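You operate a simulated robot arm through the tools that you are given. There is no shell and no other tool. Be economical: measure what you need, move in short steps, check, and stop when the job is done.

Carry out the task below with a simulated robot arm. There is one attempt and no reset: what you move stays moved.

JOB
Knead the small mixer's shaggy dough on medium until smooth.
Fine: then stop it, switch off and lower the bowl.

Only the result counts: the job must be done as asked and must still hold three seconds after the hand-in. Knocking over, shifting, dropping, spilling or breaking anything else fails it.

ROBOT AND FRAMES
A 7-joint arm with a fingered hand, fixed in place. Base frame: the origin is at the foot of the arm, x ahead of it, y to its left, z up. Readings come in mm, degrees, newtons and seconds.
Its first joint turns from -69.0 to 172.0 degrees. Payload 3.4 kg.
The tool frame sits at the grasp point between the pads (the TCP): z along the fingers, y along the line on which they close. The tips reach 25 mm beyond it. Largest opening 88 mm; the body of the gripper starts 29 mm behind the TCP. The gripper is a hand of 4 fingers: y runs from the thumb to the fingers, the wrist lies at [-13, -97, -162] in the tool frame.
Orientation is that of the tool frame in the base frame, as a unit quaternion [w, x, y, z]. With the fingers straight down and the wrist toward the robot, the tool's x, y and z point along [0, 1, 0], [1, 0, 0] and [0, 0, -1] of the base frame.

CONTROLS
- The arm moves only by the tool arm_command. Its argument "series" is text: rows parted by semicolons, each of 6 numbers parted by spaces: the shift along the base's x, y, z in units of 25 mm (1.0 is 25 mm), then the turn, a rotation vector about the base's x, y, z in units of 5 degrees (1.0 is 5 degrees). In form: dx dy dz ax ay az; .... A call has 1 to 12 rows; each row shifts and turns the commanded pose from where the row before left it. A call with a number of a shift or a turn outside -1 to 1 is refused whole. Each row takes 0.2 s and may step no farther than 50 mm and 8.6 degrees from the row before; otherwise, the whole call is refused. A pose out of reach is approached as far as the arm can. The call stops where the force on the tool passes 90 N (or 10 N more than at its start, if that is more) or the arm is blocked; 0.2 s more then pass. In this call time passes only in rows, and 0.2 s behind the last. The reply holds the time, the measured pose of the TCP, the force on the tool along the base axes, the opening and the grip force, in the units named above and with some noise, with the torque about the TCP (base axes, N m) and any sound that the robot's microphone picked up.
- Cameras (640 x 400 px; columns grow to the right, rows downward): "scene" is fixed at [49.5, -500.9, 1517]; the picture's right is [0.73, -0.68, 0.00], its down [-0.41, -0.43, -0.80] and it looks along [0.55, 0.59, -0.59] (base axes); focal length 306 px, centre (320, 200). "wrist" rides on the gripper at [64, -83, -98] in the tool frame; the picture's right is [-0.62, 0.37, -0.69], its down [-0.71, -0.63, 0.30] and it looks along [-0.32, 0.68, 0.65] (tool axes); focal length 265 px, centre (320, 200). There is no depth. A picture from a camera that has moved, and an enlarged one, comes with that camera's place and axes in the base frame and with its lens.
- capture(camera): a new picture of that camera. The clock stands still meanwhile.
- raise_lower(by): slides the trunk up (or, below 0, down) by that many mm; the arm rides with it, the base frame stays. It gives what a move gives, with no picture.
- finger_targets(index, middle, ring, thumb_bend, thumb_turn): sets how far each is bent, from 0 (flat) to 1 (curled in); at 0.3 the hand is open as for a grip, at 0.7 the pads meet at the TCP. One left out holds its place. A second passes; each finger stops where it meets its share of the squeeze, and holds until it gets a number again. It is the only way to open and close the hand. It gives what a move gives, with no picture; readings hold the bend of each and the force on the fingers (four entries, about 0 where the hand has none), thumb and palm. thumb_turn goes from beside the hand (0) to across from the fingers (1), as for a grip.
- inspect(camera, box): a new picture of the part [left, top, right, bottom] of that camera's present view, enlarged. The clock stands still meanwhile.
- job_done(): hands the job in; it is judged then, once.

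Go step by step. Nothing tells you positions but the pictures and the camera data: compare them with the known pose of the tool, close in by small moves and look again before you grip or let go. The budget is 120 turns and 84 pictures, counting those below and the enlarged ones. Unless the task says otherwise, let go and move clear before handing in, and close with one line.

The tools are called by a JSON object that holds its "op" and its "data". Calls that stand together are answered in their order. arm_command: Moves the arm, as the interface text tells. Its arguments: {"type":"object","properties":{"series":{"type":"string"}},"required":["series"]} The other tools are called the same way: raise_lower (by) slides the trunk up or down; finger_targets (index, middle, ring, thumb_bend, thumb_turn) moves the fingers one by one; capture (camera) takes a picture; inspect (camera, box) takes an enlarged picture of a part of a camera's view; job_done () hands the job in.

At the start:

```text
clock: 0.0
position: [533.6, -126.7, 1240.7]
orientation: [-0.001, 0.707, 0.707, 0.001]
force: [-0.2, 1.3, 0.5]
ft_torque: [-0.02, 0.0, 0.01]
opening: 87.5
grasp_force: 0.1
shape: jaw
bend: [0.3, 0.3, 0.3, 0.3, 0.98]
finger forces: [0.0, 0.0, 0.0, 0.1, 0.0, 0.0]
trunk travel left (down, up): [-775.0, 65.0]
```

scene: 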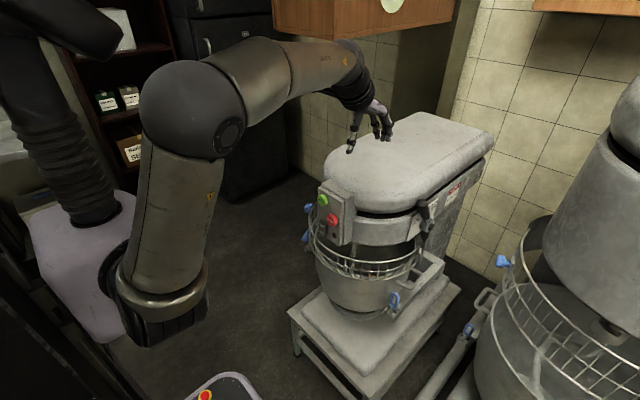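
wrist: 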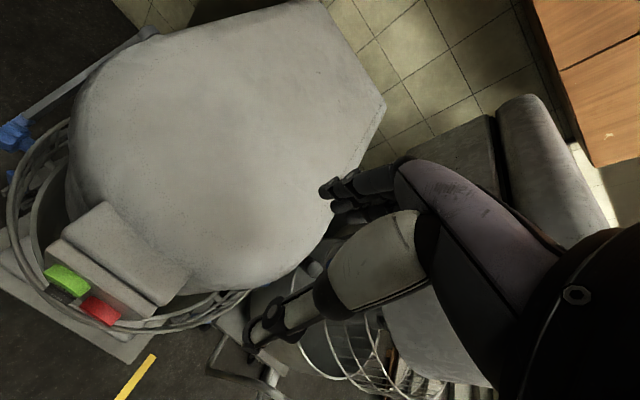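

The small mixer stands in the middle on a table, with green and red buttons on a box at its front and blue-handled levers. I'll enlarge its controls first.

{"op": "inspect", "data": {"camera": "scene", "box": [280, 160, 440, 260]}}

{"op": "inspect", "data": {"camera": "scene", "box": [280, 220, 480, 345]}}

{"op": "inspect", "data": {"camera": "scene", "box": [390, 110, 510, 260]}}

```text
4.00 times, centred on (360, 210) of scene
camera zoom: at [49.5, -500.9, 1517.0], right [0.73, -0.68, 0.0], down [-0.41, -0.43, -0.8], along [0.55, 0.59, -0.59], focal length 1223 px, centre (160, 160)
```

zoom: 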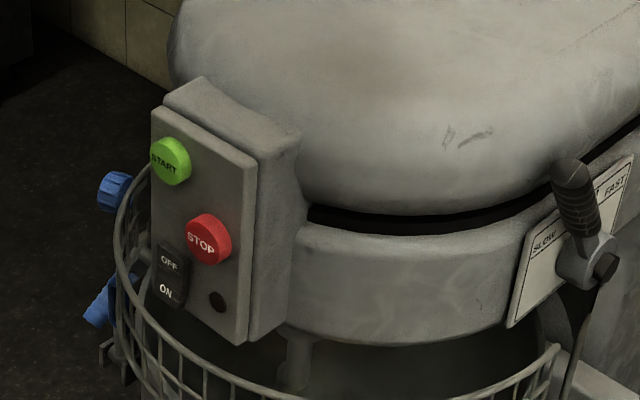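

```text
3.20 times, centred on (380, 282) of scene
camera zoom: at [49.5, -500.9, 1517.0], right [0.73, -0.68, 0.0], down [-0.41, -0.43, -0.8], along [0.55, 0.59, -0.59], focal length 978 px, centre (128, -64)
```

zoom: 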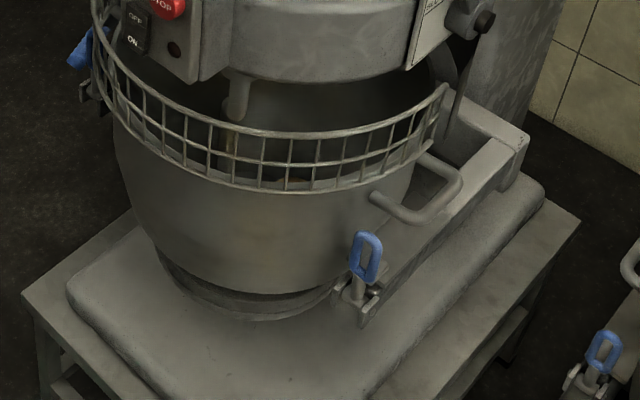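

```text
2.67 times, centred on (450, 185) of scene
camera zoom: at [49.5, -500.9, 1517.0], right [0.73, -0.68, 0.0], down [-0.41, -0.43, -0.8], along [0.55, 0.59, -0.59], focal length 816 px, centre (-27, 240)
```

zoom: 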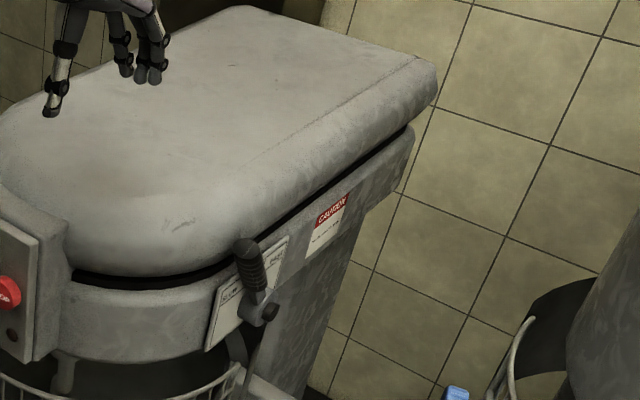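

The box has START, STOP, an OFF/ON rocker and a lamp; a SLOW–FAST lever is on the right side. I need closer views of the lever plate, caution label, and the blue handles on the left.

{"op": "inspect", "data": {"camera": "scene", "box": [405, 175, 469, 215]}}

{"op": "inspect", "data": {"camera": "scene", "box": [295, 185, 359, 265]}}

{"op": "inspect", "data": {"camera": "wrist", "box": [0, 60, 160, 340]}}

{"op": "inspect", "data": {"camera": "scene", "box": [340, 235, 420, 285]}}

```text
10.00 times, centred on (437, 195) of scene
camera zoom: at [49.5, -500.9, 1517.0], right [0.73, -0.68, 0.0], down [-0.41, -0.43, -0.8], along [0.55, 0.59, -0.59], focal length 3058 px, centre (-850, 250)
```

zoom: 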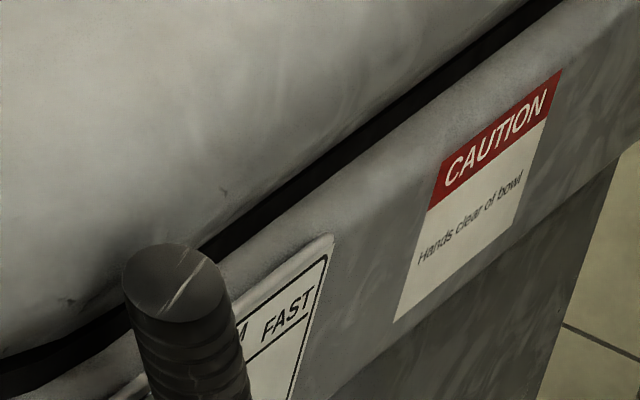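

```text
5.00 times, centred on (327, 225) of scene
camera zoom: at [49.5, -500.9, 1517.0], right [0.73, -0.68, 0.0], down [-0.41, -0.43, -0.8], along [0.55, 0.59, -0.59], focal length 1529 px, centre (285, 75)
```

zoom: 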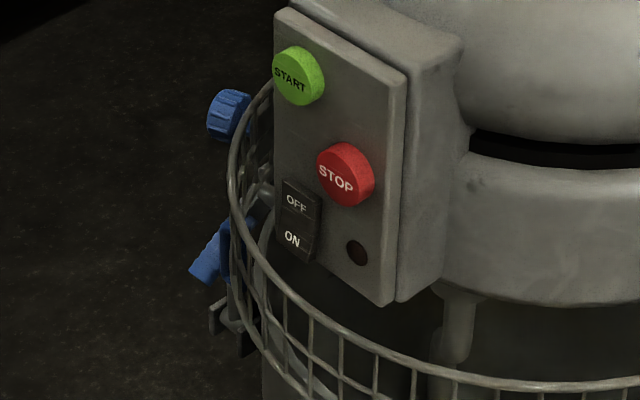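

```text
1.43 times, centred on (80, 200) of wrist
camera zoom: at [451.4, -62.5, 1339.0], right [0.37, -0.62, 0.69], down [-0.63, -0.71, -0.3], along [0.68, -0.32, -0.65], focal length 379 px, centre (663, 200)
```

zoom: 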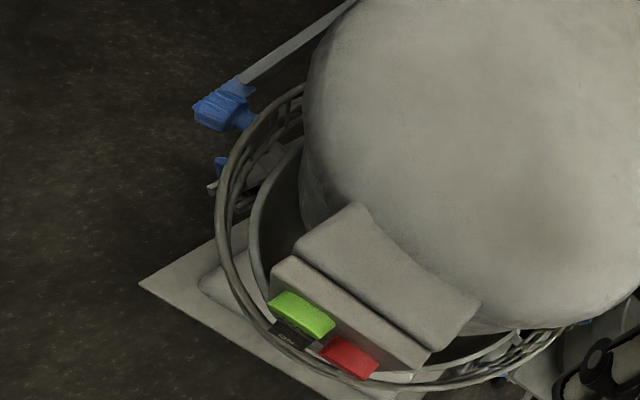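

```text
8.00 times, centred on (380, 260) of scene
camera zoom: at [49.5, -500.9, 1517.0], right [0.73, -0.68, 0.0], down [-0.41, -0.43, -0.8], along [0.55, 0.59, -0.59], focal length 2446 px, centre (-160, -280)
```

zoom: 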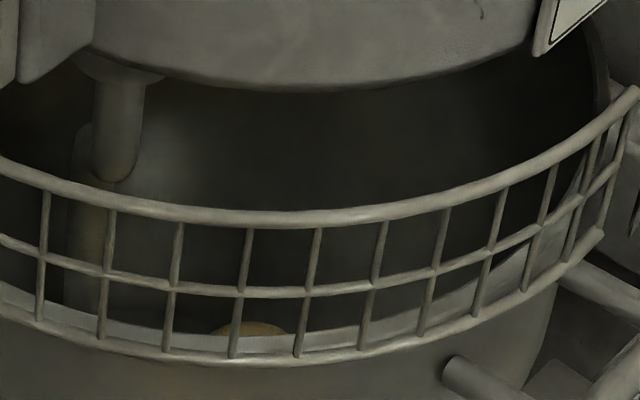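

The mixer faces the robot (-x), with the buttons near x≈477: START about (476,-52,1070) and STOP about (477,-86,1020). The speed lever is on its -y side and the lift handle on its +y side. I'll swing the wrist camera to the -y side to read the speed plate.

{"op": "arm_command", "data": {"series": "0 -0.6 0 0 0 1;0 -0.6 0 0 0 1;0 -0.6 0 0 0 1;0 -0.6 0 0 0 1;0 -0.6 0 0 0 1;0 -0.6 0 0 0 1;0 -0.6 0 0 0 1;0 -0.6 0 0 0 1;0 -0.6 0 0 0 1;0 -0.6 0 0 0 1;0 -0.6 0 0 0 1;0 -0.6 0 0 0 1"}}

{"op": "capture", "data": {"camera": "wrist"}}

```text
clock: 2.6
position: [533.6, -305.9, 1241.7]
orientation: [-0.001, 0.258, 0.966, 0.0]
force: [0.0, -0.1, -0.5]
ft_torque: [0.0, -0.01, 0.01]
opening: 87.3
grasp_force: 0.1
shape: jaw
bend: [0.3, 0.3, 0.3, 0.3, 0.98]
finger forces: [0.1, 0.0, 0.1, 0.0, 0.0, 0.0]
trunk travel left (down, up): [-775.0, 65.0]
```

```text
74 pictures are left
camera wrist: at [437.5, -347.2, 1339.3], right [0.72, 0.01, 0.69], down [0.31, -0.9, -0.31], along [0.62, 0.43, -0.65], focal length 265 px, centre (320, 200)
```

wrist: 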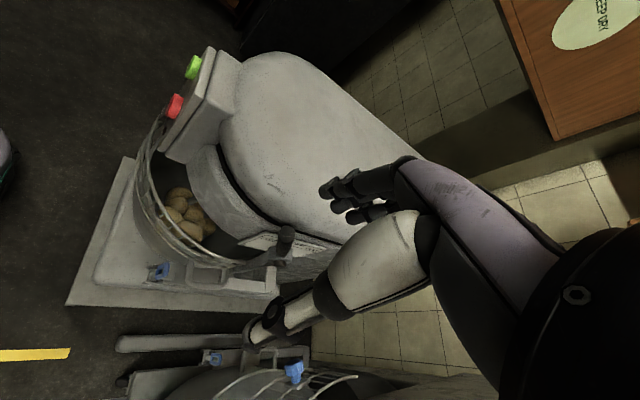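

The dough lumps and lever are in view. I'll enlarge the lever and the bowl.

{"op": "inspect", "data": {"camera": "wrist", "box": [220, 210, 348, 290]}}

{"op": "inspect", "data": {"camera": "wrist", "box": [120, 130, 280, 290]}}

```text
5.00 times, centred on (284, 250) of wrist
camera zoom: at [437.5, -347.2, 1339.3], right [0.72, 0.01, 0.69], down [0.31, -0.9, -0.31], along [0.62, 0.43, -0.65], focal length 1327 px, centre (500, -50)
```

zoom: 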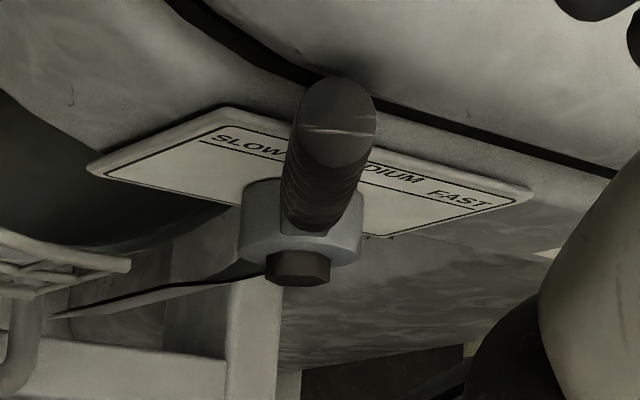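

```text
2.50 times, centred on (200, 210) of wrist
camera zoom: at [437.5, -347.2, 1339.3], right [0.72, 0.01, 0.69], down [0.31, -0.9, -0.31], along [0.62, 0.43, -0.65], focal length 664 px, centre (620, 175)
```

zoom: 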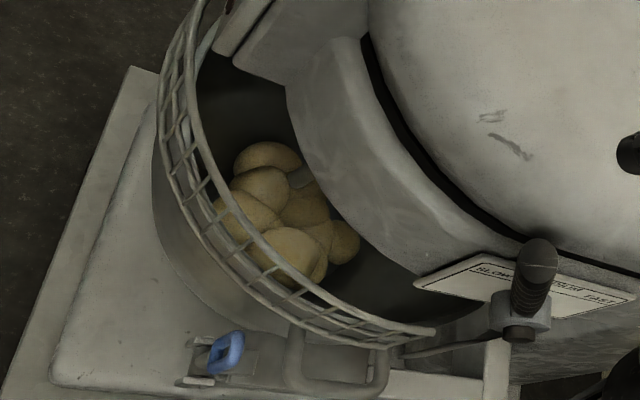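

By triangulation the lever bolt is near (672,-259,996) and its tip near (603,-253,1107), so it leans toward SLOW. I'll get a squarer view to check this.

{"op": "arm_command", "data": {"series": "1 -0.6 -0.5 0 0 1;1 -0.6 -0.5 0 0 1;1 -0.6 -0.5 0 0 1;1 -0.6 -0.5 0 0 1;1 -0.6 -0.5 0 0 1;0 0 0 0 0 1"}}

{"op": "capture", "data": {"camera": "wrist"}}

{"op": "capture", "data": {"camera": "scene"}}

```text
clock: 4.0
position: [539.7, -314.8, 1155.8]
orientation: [-0.001, -0.001, 1.0, -0.002]
force: [0.8, 0.1, -0.1]
ft_torque: [0.0, 0.02, 0.0]
opening: 87.6
grasp_force: 0.0
shape: jaw
bend: [0.3, 0.3, 0.3, 0.3, 0.98]
finger forces: [0.0, 0.1, 0.1, 0.1, 0.1, 0.0]
out of reach, approached as far as the arm can: row 1, 2, 3, 4, 5
trunk travel left (down, up): [-775.0, 65.0]
```

```text
71 pictures are left
camera wrist: at [477.2, -399.9, 1255.1], right [0.62, 0.37, 0.69], down [0.71, -0.63, -0.3], along [0.32, 0.68, -0.66], focal length 265 px, centre (320, 200)
```

wrist: 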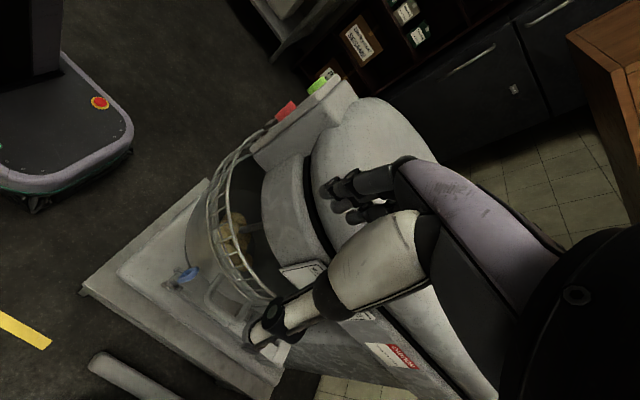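

```text
70 pictures are left
```

scene: 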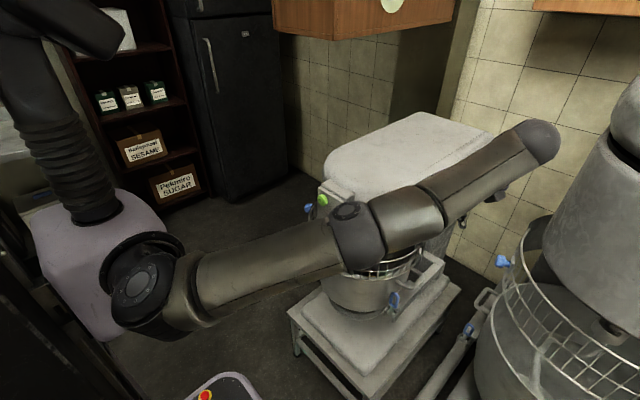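

The arm reached its limit with the hand hanging down here. A better pose is fingers pointing forward (+x) with the wrist above, so the camera looks forward and down. I'll back off to free space and turn to that pose.

{"op": "arm_command", "data": {"series": "-1 0.4 0.5 0 0 0;-1 0.4 0.5 0 0 0;-1 0.4 0 0 0 0;-1 0 0 -0.99 -0.99 0.99;-1 0 0 -0.99 -0.99 0.99;-1 0 0 -0.99 -0.99 0.99"}}

```text
clock: 5.4
position: [387.4, -289.3, 1183.5]
orientation: [0.13, -0.129, 0.974, -0.129]
force: [-0.9, 0.4, 0.7]
ft_torque: [-0.06, 0.01, -0.02]
opening: 87.8
grasp_force: 0.1
shape: jaw
bend: [0.3, 0.3, 0.3, 0.3, 0.98]
finger forces: [0.1, 0.1, 0.0, 0.1, 0.0, 0.0]
trunk travel left (down, up): [-775.0, 65.0]
```

The turn is going as planned; 11 more rotation rows complete it.

{"op": "arm_command", "data": {"series": "0 0 0 -0.99 -0.99 0.99;0 0 0 -0.99 -0.99 0.99;0 0 0 -0.99 -0.99 0.99;0 0 0 -0.99 -0.99 0.99;0 0 0 -0.99 -0.99 0.99;0 0 0 -0.99 -0.99 0.99;0 0 0 -0.99 -0.99 0.99;0 0 0 -0.99 -0.99 0.99;0 0 0 -0.99 -0.99 0.99;0 0 0 -0.99 -0.99 0.99;0 0 0 -0.99 -0.99 0.99"}}

{"op": "capture", "data": {"camera": "wrist"}}

{"op": "capture", "data": {"camera": "scene"}}

```text
clock: 7.8
position: [388.3, -287.4, 1181.9]
orientation: [-0.5, 0.5, -0.499, 0.501]
force: [-0.3, 0.6, -0.8]
ft_torque: [0.02, 0.01, 0.02]
opening: 87.9
grasp_force: 0.2
shape: jaw
bend: [0.3, 0.3, 0.3, 0.3, 0.98]
finger forces: [0.0, 0.1, 0.0, 0.0, 0.1, 0.0]
trunk travel left (down, up): [-775.0, 65.0]
```

```text
69 pictures are left
camera wrist: at [290.3, -353.2, 1264.6], right [-0.69, 0.62, -0.37], down [0.3, 0.72, 0.63], along [0.66, 0.32, -0.68], focal length 265 px, centre (320, 200)
```

wrist: 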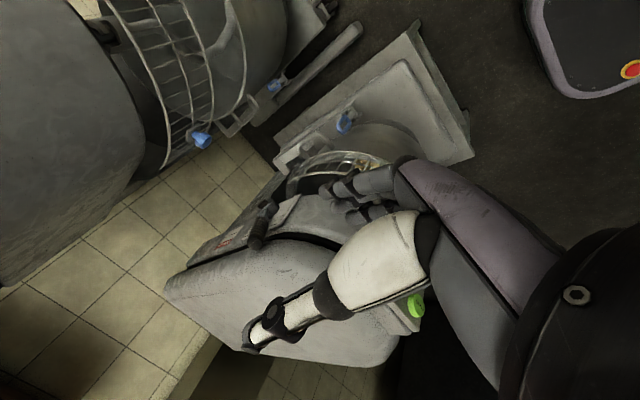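

```text
68 pictures are left
```

scene: 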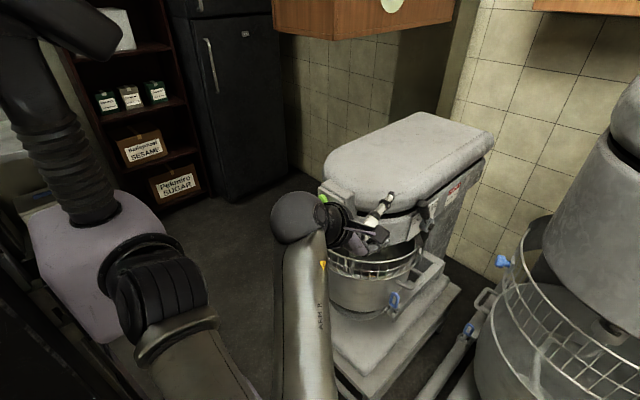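

This pose works; the wrist picture is upside down but clear. I'll enlarge the lever for a better fix.

{"op": "inspect", "data": {"camera": "wrist", "box": [200, 170, 328, 250]}}

{"op": "inspect", "data": {"camera": "scene", "box": [405, 180, 453, 240]}}

```text
5.00 times, centred on (264, 210) of wrist
camera zoom: at [290.3, -353.2, 1264.6], right [-0.69, 0.62, -0.37], down [0.3, 0.72, 0.63], along [0.66, 0.32, -0.68], focal length 1327 px, centre (600, 150)
```

zoom: 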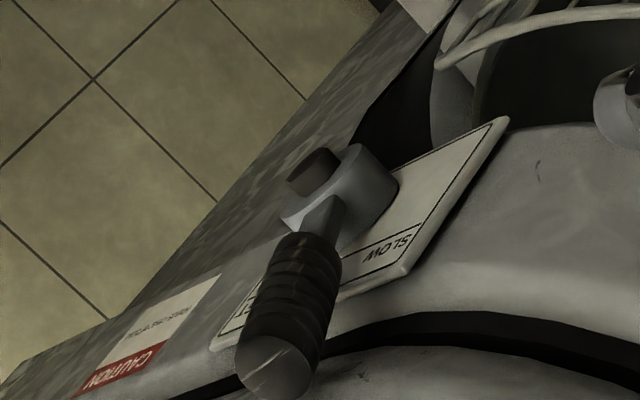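

```text
6.67 times, centred on (429, 210) of scene
camera zoom: at [49.5, -500.9, 1517.0], right [0.73, -0.68, 0.0], down [-0.41, -0.43, -0.8], along [0.55, 0.59, -0.59], focal length 2039 px, centre (-407, 133)
```

zoom: 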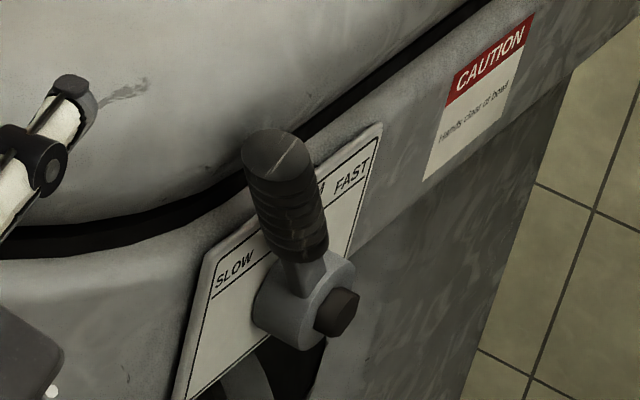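

The lever tip is near (586,-257,1107) and its pivot near (655–662,-250,998). The angle is still uncertain, so I'll move lower and farther to -y for a squarer look.

{"op": "arm_command", "data": {"series": "0.5 -1 -0.8 0 0 0;0.5 -1 -0.8 0 0 0;0.5 -1 -0.8 0 0 0;0.5 -1 -0.8 0 0 0;0 -0.5 -0.8 0 0 0"}}

{"op": "inspect", "data": {"camera": "wrist", "box": [160, 120, 400, 290]}}

```text
clock: 9.0
position: [438.0, -402.8, 1082.3]
orientation: [0.501, -0.5, 0.499, -0.5]
force: [0.1, 0.0, 0.0]
ft_torque: [-0.02, 0.02, 0.0]
opening: 87.9
grasp_force: 0.1
shape: jaw
bend: [0.3, 0.3, 0.3, 0.3, 0.98]
finger forces: [0.1, 0.0, 0.0, 0.1, 0.0, 0.0]
trunk travel left (down, up): [-775.0, 65.0]
```

```text
2.35 times, centred on (280, 205) of wrist
camera zoom: at [341.1, -467.1, 1164.9], right [-0.69, 0.62, -0.37], down [0.3, 0.71, 0.63], along [0.65, 0.32, -0.68], focal length 624 px, centre (414, 188)
```

zoom: 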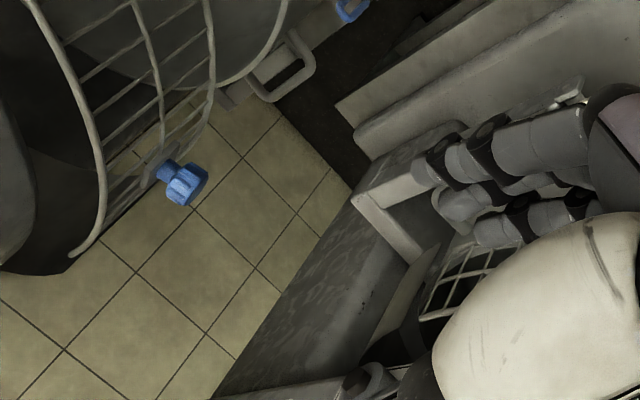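

The lever sits at the bottom edge of this view, partly behind the hand. I'll pitch the hand up and yaw it toward the mixer to center the lever.

{"op": "arm_command", "data": {"series": "-0.5 0 0.5 0 -1 0;-0.5 0 0.5 0 -1 0;-0.5 0 0.5 0 -1 0;-0.5 0 0 0 -1 0;0 0 0 0 -1 0;0 0 0 0 -1 0;0 0 0 0 0 1;0 0 0 0 0 1;0 0 0 0 0 1;0 0 0 0 0 1;0 0 0 0 0 1"}}

{"op": "capture", "data": {"camera": "wrist"}}

```text
clock: 11.4
position: [386.3, -403.6, 1118.7]
orientation: [0.731, -0.422, 0.269, -0.464]
force: [-0.4, -1.0, -0.2]
ft_torque: [0.01, -0.02, -0.02]
opening: 87.8
grasp_force: 0.0
shape: jaw
bend: [0.3, 0.3, 0.3, 0.3, 0.98]
finger forces: [0.0, 0.0, 0.1, 0.1, 0.0, 0.0]
out of reach, approached as far as the arm can: row 7
trunk travel left (down, up): [-775.0, 65.0]
```

```text
64 pictures are left
camera wrist: at [299.5, -516.7, 1141.4], right [-0.64, 0.39, -0.66], down [-0.35, 0.62, 0.7], along [0.68, 0.68, -0.26], focal length 265 px, centre (320, 200)
```

wrist: 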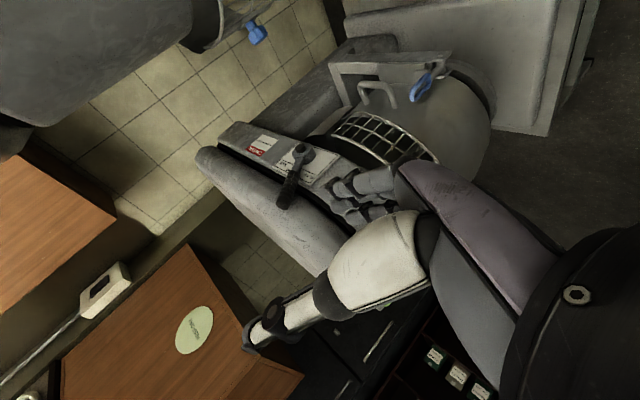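

Good side view. I'll enlarge the lever and the bowl linkage.

{"op": "inspect", "data": {"camera": "wrist", "box": [240, 125, 352, 215]}}

{"op": "inspect", "data": {"camera": "wrist", "box": [300, 30, 500, 180]}}

```text
4.44 times, centred on (296, 170) of wrist
camera zoom: at [299.5, -516.7, 1141.4], right [-0.64, 0.39, -0.66], down [-0.35, 0.62, 0.7], along [0.68, 0.68, -0.26], focal length 1180 px, centre (427, 333)
```

zoom: 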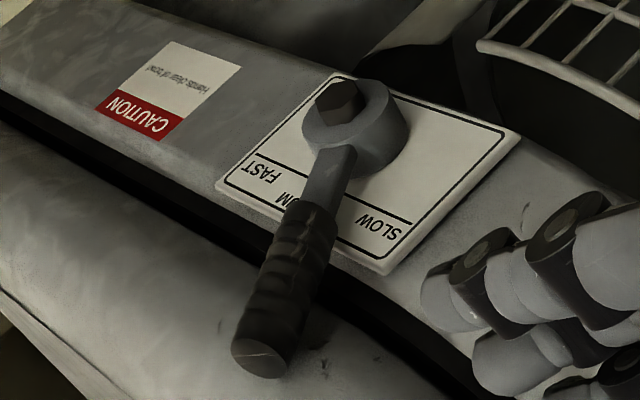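

```text
2.67 times, centred on (400, 105) of wrist
camera zoom: at [299.5, -516.7, 1141.4], right [-0.64, 0.39, -0.66], down [-0.35, 0.62, 0.7], along [0.68, 0.68, -0.26], focal length 708 px, centre (107, 453)
```

zoom: 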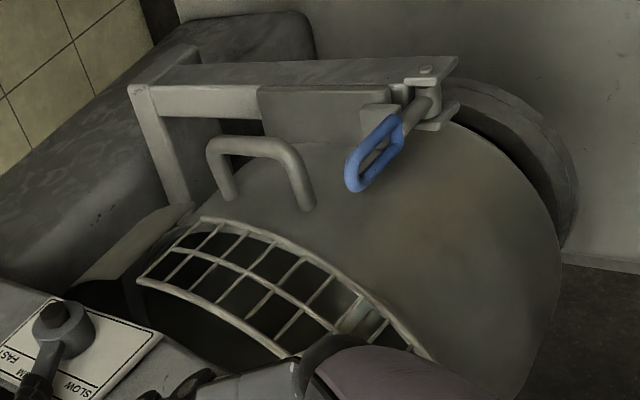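

The hub sits under MEDIUM on the plate, and the lever leans about 28° forward, so it is in SLOW; MEDIUM is upright. I'll square the hand up again and approach with closed fingers to push the handle back.

{"op": "arm_command", "data": {"series": "0 0.3 0 0 0 -1;0 0.3 0 0 0 -1;0 0.3 0 0 0 -1;0 0.3 0 0 0 -1;0 0.3 0 0 0 -1;0 0.3 0 0 1 0;0 0.3 0 0 1 0;0 0.5 0 0 1 0;0 0.5 0 0 1 0;0 0.5 0 0 1 0;0 0.3 0 0 1 0"}}

{"op": "finger_targets", "data": {"index": 0.7, "middle": 0.7, "ring": 0.7, "thumb_bend": 0.7}}

{"op": "capture", "data": {"camera": "wrist"}}

{"op": "capture", "data": {"camera": "scene"}}

```text
clock: 13.8
position: [399.3, -323.4, 1120.2]
orientation: [-0.5, 0.501, -0.5, 0.499]
force: [-0.4, -0.2, 0.2]
ft_torque: [0.02, 0.0, -0.03]
opening: 87.8
grasp_force: 0.2
shape: jaw
bend: [0.3, 0.3, 0.3, 0.3, 0.98]
finger forces: [0.0, 0.1, 0.0, 0.1, 0.0, 0.0]
out of reach, approached as far as the arm can: row 6, 7, 8, 9
trunk travel left (down, up): [-775.0, 65.0]
```

```text
clock: 14.8
position: [399.3, -323.9, 1120.1]
orientation: [0.5, -0.5, 0.5, -0.5]
force: [-0.4, -0.4, -0.8]
ft_torque: [-0.02, 0.0, -0.01]
opening: 0.1
grasp_force: 0.0
shape: fingers
bend: [0.7, 0.7, 0.7, 0.7, 0.98]
finger forces: [0.1, 0.0, 0.0, 0.0, 0.1, 0.0]
trunk travel left (down, up): [-775.0, 65.0]
```

```text
61 pictures are left
camera wrist: at [301.8, -388.1, 1202.6], right [-0.69, 0.62, -0.37], down [0.3, 0.71, 0.63], along [0.65, 0.32, -0.68], focal length 265 px, centre (320, 200)
```

wrist: 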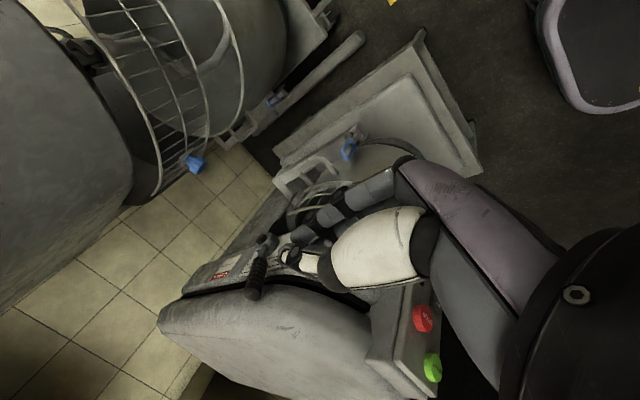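

```text
60 pictures are left
```

scene: 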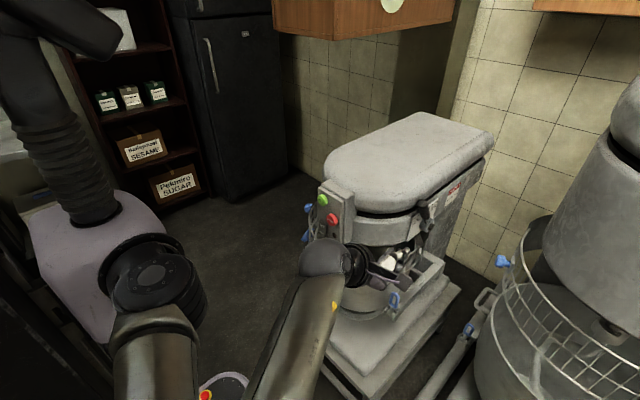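

The fingers are closed into a beak. I'll move it to just in front of the handle, around (520,-287,1088), and look.

{"op": "arm_command", "data": {"series": "1 0.3 -0.3 0 0 0;1 0.3 -0.3 0 0 0;1 0.3 -0.3 0 0 0;1 0.3 -0.3 0 0 0;0.8 0.3 0 0 0 0"}}

{"op": "inspect", "data": {"camera": "wrist", "box": [160, 150, 400, 300]}}

{"op": "inspect", "data": {"camera": "scene", "box": [360, 170, 488, 250]}}

```text
clock: 16.0
position: [521.3, -285.4, 1091.6]
orientation: [0.5, -0.499, 0.501, -0.5]
force: [0.5, 1.1, 0.0]
ft_torque: [-0.02, -0.02, -0.02]
opening: 0.3
grasp_force: 0.0
shape: fingers
bend: [0.7, 0.7, 0.7, 0.7, 0.98]
finger forces: [0.1, 0.0, 0.1, 0.1, 0.0, 0.0]
trunk travel left (down, up): [-775.0, 65.0]
```

```text
2.67 times, centred on (280, 225) of wrist
camera zoom: at [423.6, -349.4, 1172.7], right [-0.69, 0.62, -0.37], down [0.3, 0.71, 0.63], along [0.65, 0.32, -0.68], focal length 708 px, centre (427, 133)
```

zoom: 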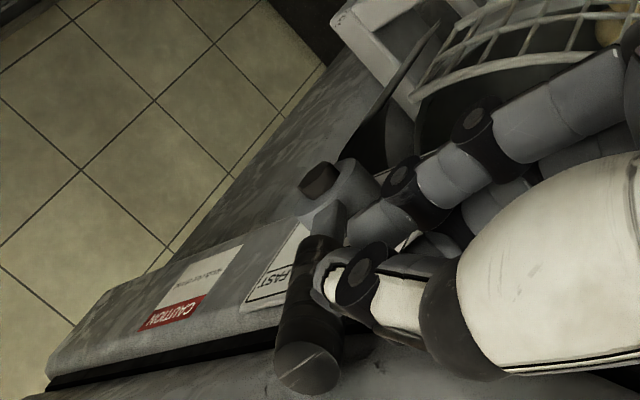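

```text
5.00 times, centred on (424, 210) of scene
camera zoom: at [49.5, -500.9, 1517.0], right [0.73, -0.68, 0.0], down [-0.41, -0.43, -0.8], along [0.55, 0.59, -0.59], focal length 1529 px, centre (-200, 150)
```

zoom: 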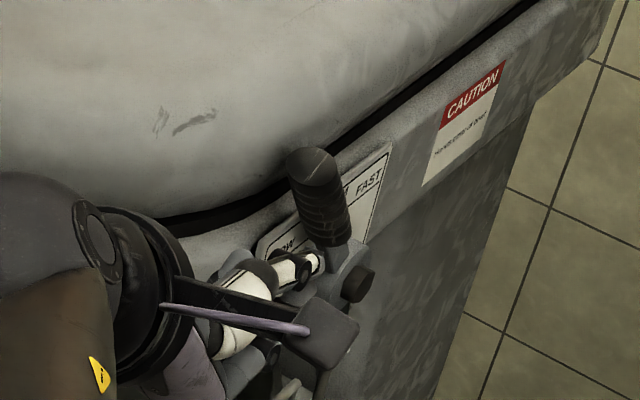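

Using the better-conditioned side view, the corrected positions are: handle tip (637,-235,1072), pivot x≈710 at z≈960, plate at y≈-217, START (486,-41,1054) and STOP (488,-76,1009). I'll approach the handle at z≈1050, keeping to its outer side.

{"op": "arm_command", "data": {"series": "0 0.4 -0.9 0 0 0;0.8 0.4 -0.8 0 0 0;1 0 0 0 0 0;0.8 0 0 0 0 0"}}

{"op": "inspect", "data": {"camera": "wrist", "box": [160, 150, 400, 300]}}

{"op": "inspect", "data": {"camera": "scene", "box": [360, 170, 488, 250]}}

```text
clock: 17.0
position: [584.1, -265.4, 1048.3]
orientation: [-0.5, 0.5, -0.5, 0.5]
force: [-0.6, 0.6, -0.7]
ft_torque: [-0.01, -0.01, -0.02]
opening: 0.0
grasp_force: 0.1
shape: fingers
bend: [0.7, 0.7, 0.7, 0.7, 0.98]
finger forces: [0.0, 0.0, 0.0, 0.1, 0.0, 0.0]
trunk travel left (down, up): [-775.0, 65.0]
```

```text
2.67 times, centred on (280, 225) of wrist
camera zoom: at [487.1, -330.7, 1129.5], right [-0.69, 0.62, -0.37], down [0.3, 0.71, 0.63], along [0.65, 0.32, -0.68], focal length 708 px, centre (427, 133)
```

zoom: 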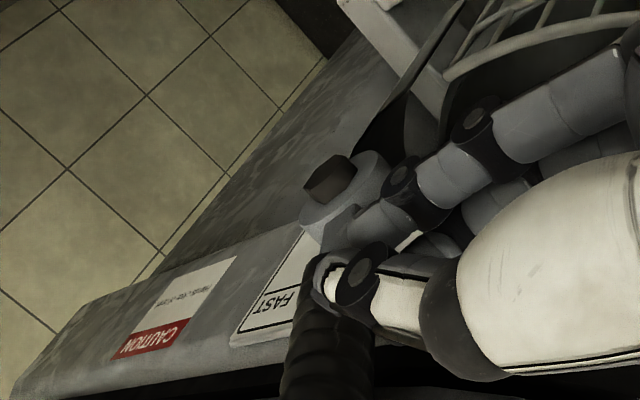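

```text
5.00 times, centred on (424, 210) of scene
camera zoom: at [49.5, -500.9, 1517.0], right [0.73, -0.68, 0.0], down [-0.41, -0.43, -0.8], along [0.55, 0.59, -0.59], focal length 1529 px, centre (-200, 150)
```

zoom: 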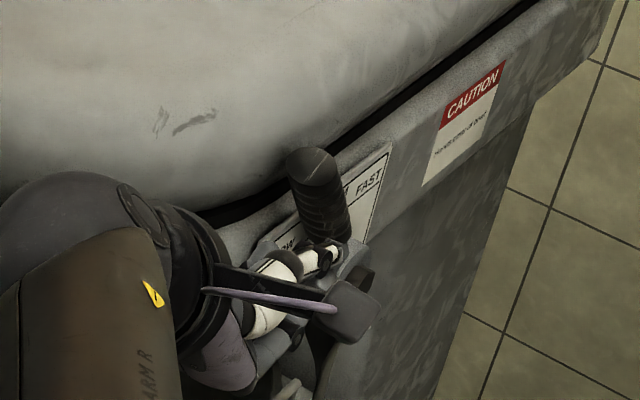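

The beak is lined up. I'll push forward in small steps and watch the force.

{"op": "arm_command", "data": {"series": "0.4 0 0 0 0 0;0.4 0 0 0 0 0;0.4 0 0 0 0 0;0.4 0 0 0 0 0"}}

{"op": "inspect", "data": {"camera": "scene", "box": [360, 170, 488, 250]}}

```text
clock: 18.0
position: [622.0, -266.5, 1047.0]
orientation: [-0.5, 0.5, -0.5, 0.5]
force: [-8.4, -1.5, -2.5]
ft_torque: [-0.05, 0.06, 0.21]
opening: 0.2
grasp_force: 4.8
shape: fingers
bend: [0.7, 0.7, 0.71, 0.7, 0.98]
finger forces: [0.1, 0.0, 8.7, 0.0, 0.1, 0.0]
trunk travel left (down, up): [-775.0, 65.0]
```

```text
5.00 times, centred on (424, 210) of scene
camera zoom: at [49.5, -500.9, 1517.0], right [0.73, -0.68, 0.0], down [-0.41, -0.43, -0.8], along [0.55, 0.59, -0.59], focal length 1529 px, centre (-200, 150)
```

zoom: 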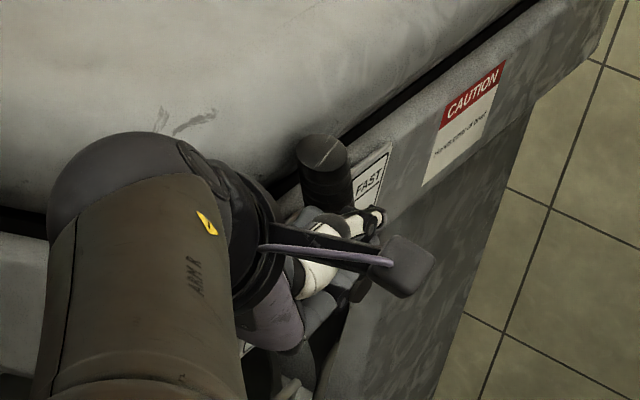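

The ring finger is on the handle and the lever is moving under about 8 N. I'll continue to about x=658 and check.

{"op": "arm_command", "data": {"series": "0.4 0 0 0 0 0;0.4 0 0 0 0 0;0.4 0 0 0 0 0;0.3 0 0 0 0 0"}}

{"op": "inspect", "data": {"camera": "scene", "box": [360, 170, 488, 250]}}

{"op": "inspect", "data": {"camera": "wrist", "box": [160, 150, 400, 300]}}

```text
clock: 19.0
position: [661.5, -264.1, 1048.3]
orientation: [0.499, -0.5, 0.501, -0.5]
force: [-0.1, -0.3, -0.9]
ft_torque: [0.02, -0.01, 0.03]
opening: 0.1
grasp_force: 0.0
shape: fingers
bend: [0.7, 0.7, 0.7, 0.7, 0.98]
finger forces: [0.1, 0.0, 0.0, 0.0, 0.0, 0.1]
trunk travel left (down, up): [-775.0, 65.0]
```

```text
5.00 times, centred on (424, 210) of scene
camera zoom: at [49.5, -500.9, 1517.0], right [0.73, -0.68, 0.0], down [-0.41, -0.43, -0.8], along [0.55, 0.59, -0.59], focal length 1529 px, centre (-200, 150)
```

zoom: 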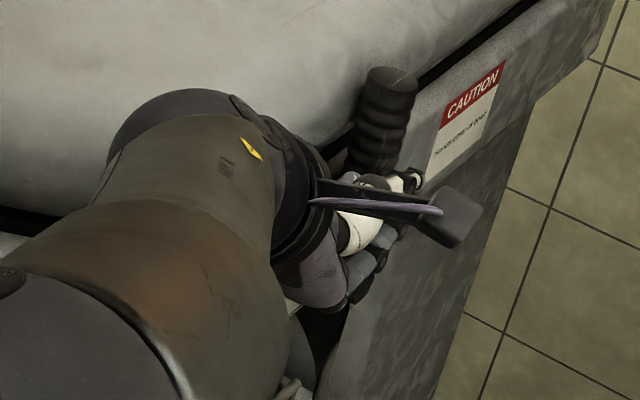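

```text
2.67 times, centred on (280, 225) of wrist
camera zoom: at [564.4, -329.4, 1130.6], right [-0.69, 0.62, -0.37], down [0.3, 0.71, 0.63], along [0.65, 0.32, -0.68], focal length 708 px, centre (427, 133)
```

zoom: 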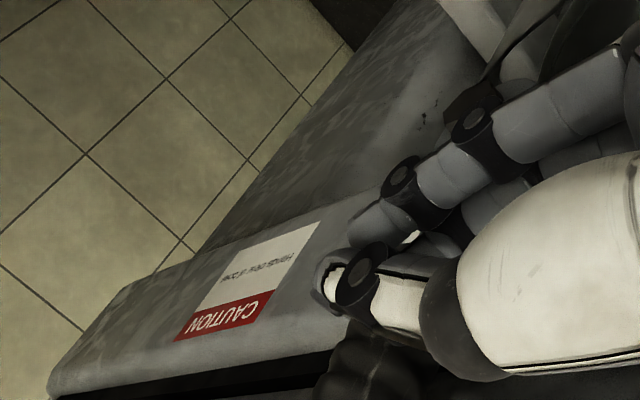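

The force dropped to zero and the handle stands upright with its tip near x=700, so it snapped into the middle detent. I'll back off and verify.

{"op": "arm_command", "data": {"series": "-1 0 0 0 0 0;-1 0 0 0 0 0;-1 -0.4 0 0 0 0;-1 -0.4 0.8 0 0 0;-1 0 0.8 0 0 0;-1 0 0 0 0 0;-1 0 0 0 0 0"}}

{"op": "inspect", "data": {"camera": "scene", "box": [400, 170, 464, 240]}}

{"op": "inspect", "data": {"camera": "wrist", "box": [160, 150, 400, 300]}}

```text
clock: 20.6
position: [510.6, -279.6, 1076.7]
orientation: [0.5, -0.5, 0.501, -0.5]
force: [-0.2, -0.2, 0.2]
ft_torque: [0.01, -0.02, 0.01]
opening: 0.0
grasp_force: 0.1
shape: fingers
bend: [0.7, 0.7, 0.7, 0.7, 0.98]
finger forces: [0.1, 0.0, 0.0, 0.0, 0.0, 0.0]
out of reach, approached as far as the arm can: row 6, 7
trunk travel left (down, up): [-775.0, 65.0]
```

```text
5.71 times, centred on (432, 205) of scene
camera zoom: at [49.5, -500.9, 1517.0], right [0.73, -0.68, 0.0], down [-0.41, -0.43, -0.8], along [0.55, 0.59, -0.59], focal length 1747 px, centre (-320, 171)
```

zoom: 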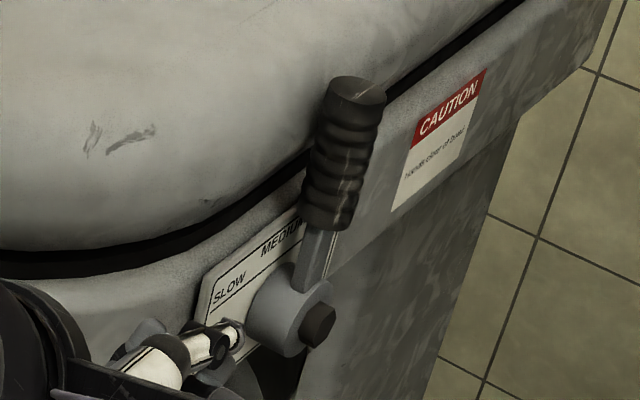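

```text
2.67 times, centred on (280, 225) of wrist
camera zoom: at [411.9, -345.1, 1159.4], right [-0.69, 0.62, -0.37], down [0.3, 0.71, 0.63], along [0.65, 0.32, -0.68], focal length 708 px, centre (427, 133)
```

zoom: 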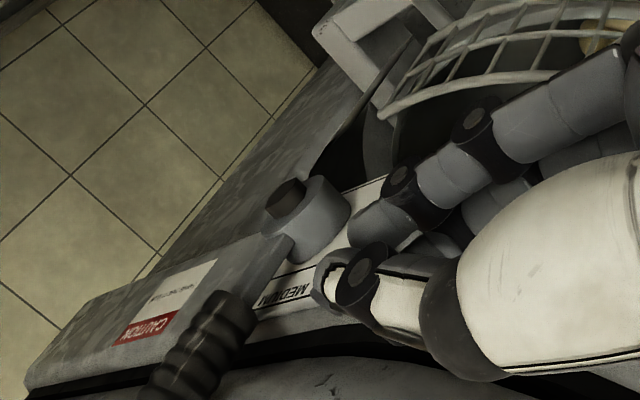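

The lever now stands upright under MEDIUM. Next is the control box, so I'll move in front of it for a close look at the rocker and the guard rail.

{"op": "arm_command", "data": {"series": "-0.5 0 1 0 0 0;-0.5 0 1 0 0 0;-0.8 0.5 0.5 0 0 0;-0.8 1 0 0 0 0;-0.8 1 0 0 0 0;-0.8 1 0 0 0 0;-0.8 1 0 0 0 0;-0.5 1 0 0 0 0;-0.5 1 0 0 0 0"}}

{"op": "capture", "data": {"camera": "wrist"}}

```text
clock: 22.6
position: [447.0, -84.7, 1090.4]
orientation: [-0.499, 0.501, -0.499, 0.501]
force: [0.3, 0.2, 0.2]
ft_torque: [0.0, -0.01, -0.03]
opening: 0.2
grasp_force: 0.0
shape: fingers
bend: [0.7, 0.7, 0.7, 0.7, 0.98]
finger forces: [0.0, 0.0, 0.0, 0.1, 0.2, 0.0]
out of reach, approached as far as the arm can: row 1, 2, 3, 4, 5, 7, 8, 9
trunk travel left (down, up): [-775.0, 65.0]
```

```text
50 pictures are left
camera wrist: at [349.0, -150.5, 1172.7], right [-0.69, 0.62, -0.37], down [0.3, 0.72, 0.63], along [0.65, 0.32, -0.69], focal length 265 px, centre (320, 200)
```

wrist: 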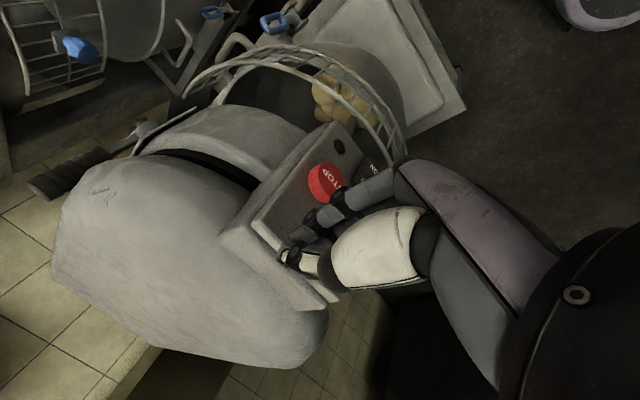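

The arm is near its inner limit here with fingertips close to the box. I'll enlarge the box face.

{"op": "inspect", "data": {"camera": "wrist", "box": [280, 100, 440, 220]}}

{"op": "capture", "data": {"camera": "scene"}}

```text
3.33 times, centred on (360, 160) of wrist
camera zoom: at [349.0, -150.5, 1172.7], right [-0.69, 0.62, -0.37], down [0.3, 0.72, 0.63], along [0.65, 0.32, -0.69], focal length 885 px, centre (187, 333)
```

zoom: 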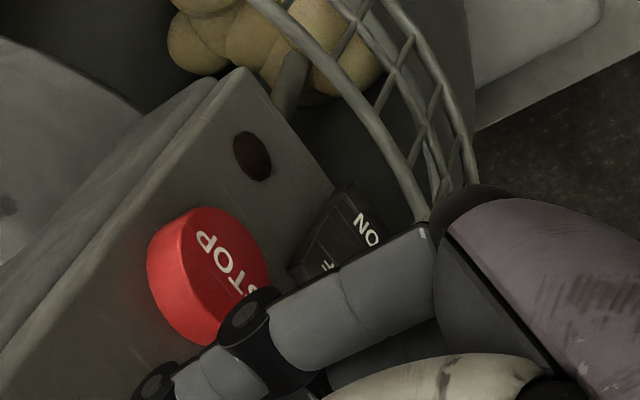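

```text
48 pictures are left
```

scene: 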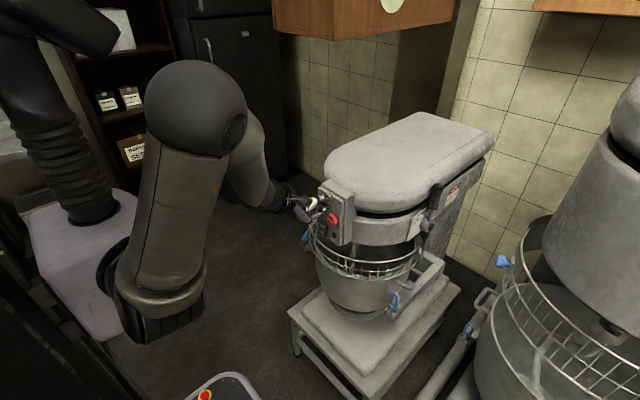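

STOP refines to about (480,-89,1013), and ON is on the lower half of the rocker near (478,-50,940). ON sticks out, so the power is off. The arm is too folded here, so I'll back away sideways and lower the trunk by 150 mm.

{"op": "arm_command", "data": {"series": "0 -1 0 0 0 0;0 -1 0 0 0 0;0 -1 0 0 0 0;0 -1 0 0 0 0;0 -1 0 0 0 0;0 -1 0 0 0 0;0 -1 0 0 0 0;0 -1 0 0 0 0;-0.8 -0.8 0.5 0 0 0;-0.8 -0.8 0.5 0 0 0;-0.8 -0.6 0.5 0 0 0"}}

```text
clock: 25.0
position: [397.5, -344.2, 1128.7]
orientation: [-0.5, 0.5, -0.5, 0.5]
force: [-0.4, 0.3, -0.5]
ft_torque: [-0.03, 0.01, -0.01]
opening: 0.0
grasp_force: 0.1
shape: fingers
bend: [0.7, 0.7, 0.7, 0.7, 0.98]
finger forces: [0.0, 0.0, 0.0, 0.0, 0.0, 0.1]
out of reach, approached as far as the arm can: row 1, 2
trunk travel left (down, up): [-775.0, 65.0]
```

The hand is clear at (397,-344,1129). Now I'll lower the trunk and lift the hand back up.

{"op": "raise_lower", "data": {"by": -150}}

{"op": "arm_command", "data": {"series": "-0.5 0 1 0 0 0;-0.5 0 1 0 0 0;-0.5 0.5 1 0 0 0;-0.5 1 1 0 0 0;0 1 1 0 0 0;0 1 1 0 0 0;0 1 0 0 0 0;0 1 0 0 0 0;0 1 0 0 0 0"}}

{"op": "capture", "data": {"camera": "wrist"}}

```text
clock: 26.8
position: [398.9, -345.7, 978.5]
orientation: [-0.5, 0.5, -0.5, 0.501]
force: [-0.5, 0.0, 0.0]
ft_torque: [0.0, 0.04, 0.02]
opening: 0.1
grasp_force: 0.1
shape: fingers
bend: [0.7, 0.7, 0.7, 0.7, 0.98]
finger forces: [0.1, 0.0, 0.0, 0.0, 0.1, 0.1]
trunk travel left (down, up): [-625.0, 215.0]
```

```text
clock: 28.8
position: [350.5, -181.0, 1128.3]
orientation: [-0.5, 0.5, -0.5, 0.5]
force: [-0.3, 0.7, -0.2]
ft_torque: [0.01, 0.02, -0.01]
opening: 0.0
grasp_force: 0.0
shape: fingers
bend: [0.7, 0.7, 0.7, 0.7, 0.98]
finger forces: [0.0, 0.0, 0.0, 0.1, 0.0, 0.0]
trunk travel left (down, up): [-625.0, 215.0]
```

```text
47 pictures are left
camera wrist: at [253.1, -246.5, 1211.0], right [-0.69, 0.62, -0.37], down [0.3, 0.71, 0.63], along [0.65, 0.32, -0.68], focal length 265 px, centre (320, 200)
```

wrist: 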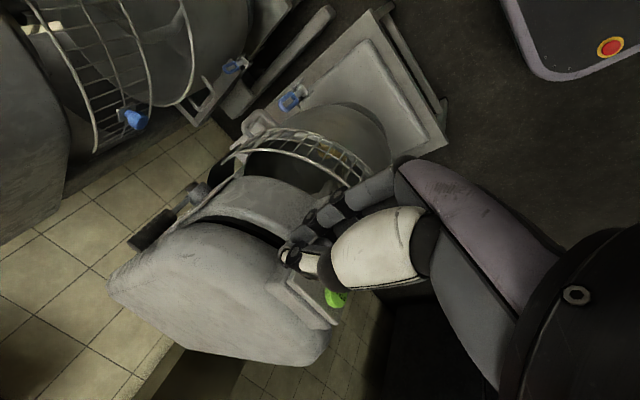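

Reach is free now. I'll form a pointing hand with the index straight and the others curled, and check where the fingertip is.

{"op": "finger_targets", "data": {"index": 0.1, "middle": 1, "ring": 1, "thumb_bend": 0.3, "thumb_turn": 0}}

{"op": "capture", "data": {"camera": "wrist"}}

{"op": "inspect", "data": {"camera": "scene", "box": [220, 140, 380, 260]}}

```text
clock: 29.8
position: [349.7, -181.2, 1128.7]
orientation: [-0.5, 0.499, -0.5, 0.501]
force: [0.7, 0.7, -0.5]
ft_torque: [-0.04, -0.01, -0.03]
opening: 123.5
grasp_force: 0.0
shape: fingers
bend: [0.1, 1.0, 1.0, 0.3, 0.0]
finger forces: [0.0, 0.0, 0.0, 0.0, 0.0, 0.0]
trunk travel left (down, up): [-625.0, 215.0]
```

```text
46 pictures are left
camera wrist: at [253.3, -247.7, 1210.8], right [-0.69, 0.62, -0.37], down [0.3, 0.71, 0.63], along [0.65, 0.32, -0.68], focal length 265 px, centre (320, 200)
```

wrist: 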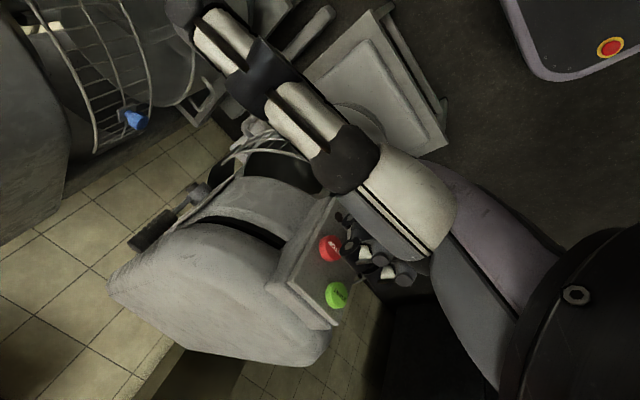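

```text
3.33 times, centred on (300, 200) of scene
camera zoom: at [49.5, -500.9, 1517.0], right [0.73, -0.68, 0.0], down [-0.41, -0.43, -0.8], along [0.55, 0.59, -0.59], focal length 1019 px, centre (387, 200)
```

zoom: 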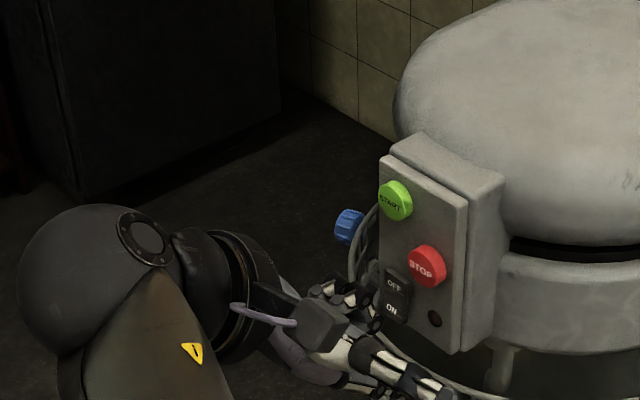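

The thumb is the best pusher, since its tip lies about 25 mm beyond the TCP and stays visible. I'll curl the fingers, bring the thumb across, and view the rocker from a bit farther left.

{"op": "finger_targets", "data": {"index": 1, "middle": 1, "ring": 1, "thumb_bend": 0.7, "thumb_turn": 0.98}}

{"op": "arm_command", "data": {"series": "0 1 0 0 0 0;0 1 0 0 0 0;0 1 0 0 0 0"}}

{"op": "capture", "data": {"camera": "wrist"}}

{"op": "inspect", "data": {"camera": "wrist", "box": [230, 130, 390, 250]}}

```text
clock: 30.8
position: [350.7, -183.1, 1127.7]
orientation: [-0.5, 0.501, -0.5, 0.499]
force: [-1.0, -0.4, 0.5]
ft_torque: [0.02, 0.0, 0.0]
opening: 36.4
grasp_force: 0.0
shape: fingers
bend: [1.0, 1.0, 1.0, 0.7, 1.0]
finger forces: [0.0, 0.0, 0.0, 0.0, 0.0, 0.0]
trunk travel left (down, up): [-625.0, 215.0]
```

```text
clock: 31.6
position: [348.2, -107.5, 1128.2]
orientation: [-0.5, 0.5, -0.5, 0.501]
force: [0.3, 0.6, 0.8]
ft_torque: [-0.01, 0.01, 0.02]
opening: 36.0
grasp_force: 0.0
shape: fingers
bend: [1.0, 1.0, 1.0, 0.7, 1.0]
finger forces: [0.1, 0.0, 0.0, 0.0, 0.0, 0.0]
trunk travel left (down, up): [-625.0, 215.0]
```

```text
44 pictures are left
camera wrist: at [251.4, -171.8, 1210.8], right [-0.69, 0.62, -0.37], down [0.3, 0.71, 0.63], along [0.65, 0.32, -0.68], focal length 265 px, centre (320, 200)
```

wrist: 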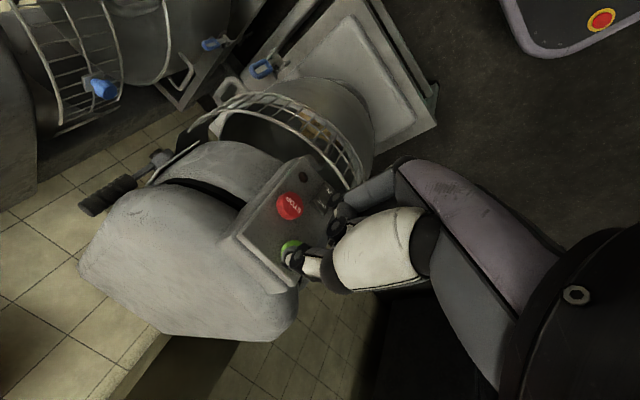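

```text
3.33 times, centred on (310, 190) of wrist
camera zoom: at [251.4, -171.8, 1210.8], right [-0.69, 0.62, -0.37], down [0.3, 0.71, 0.63], along [0.65, 0.32, -0.68], focal length 885 px, centre (353, 233)
```

zoom: 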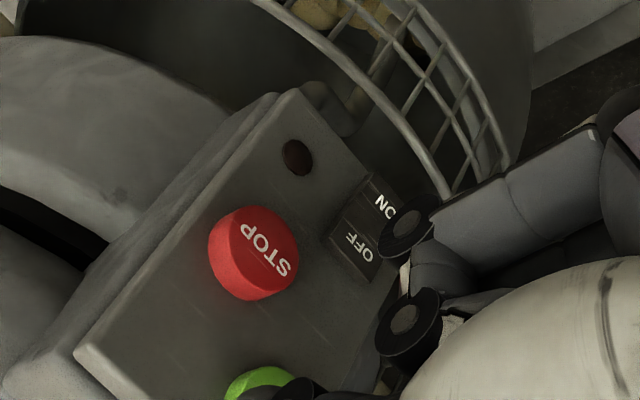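

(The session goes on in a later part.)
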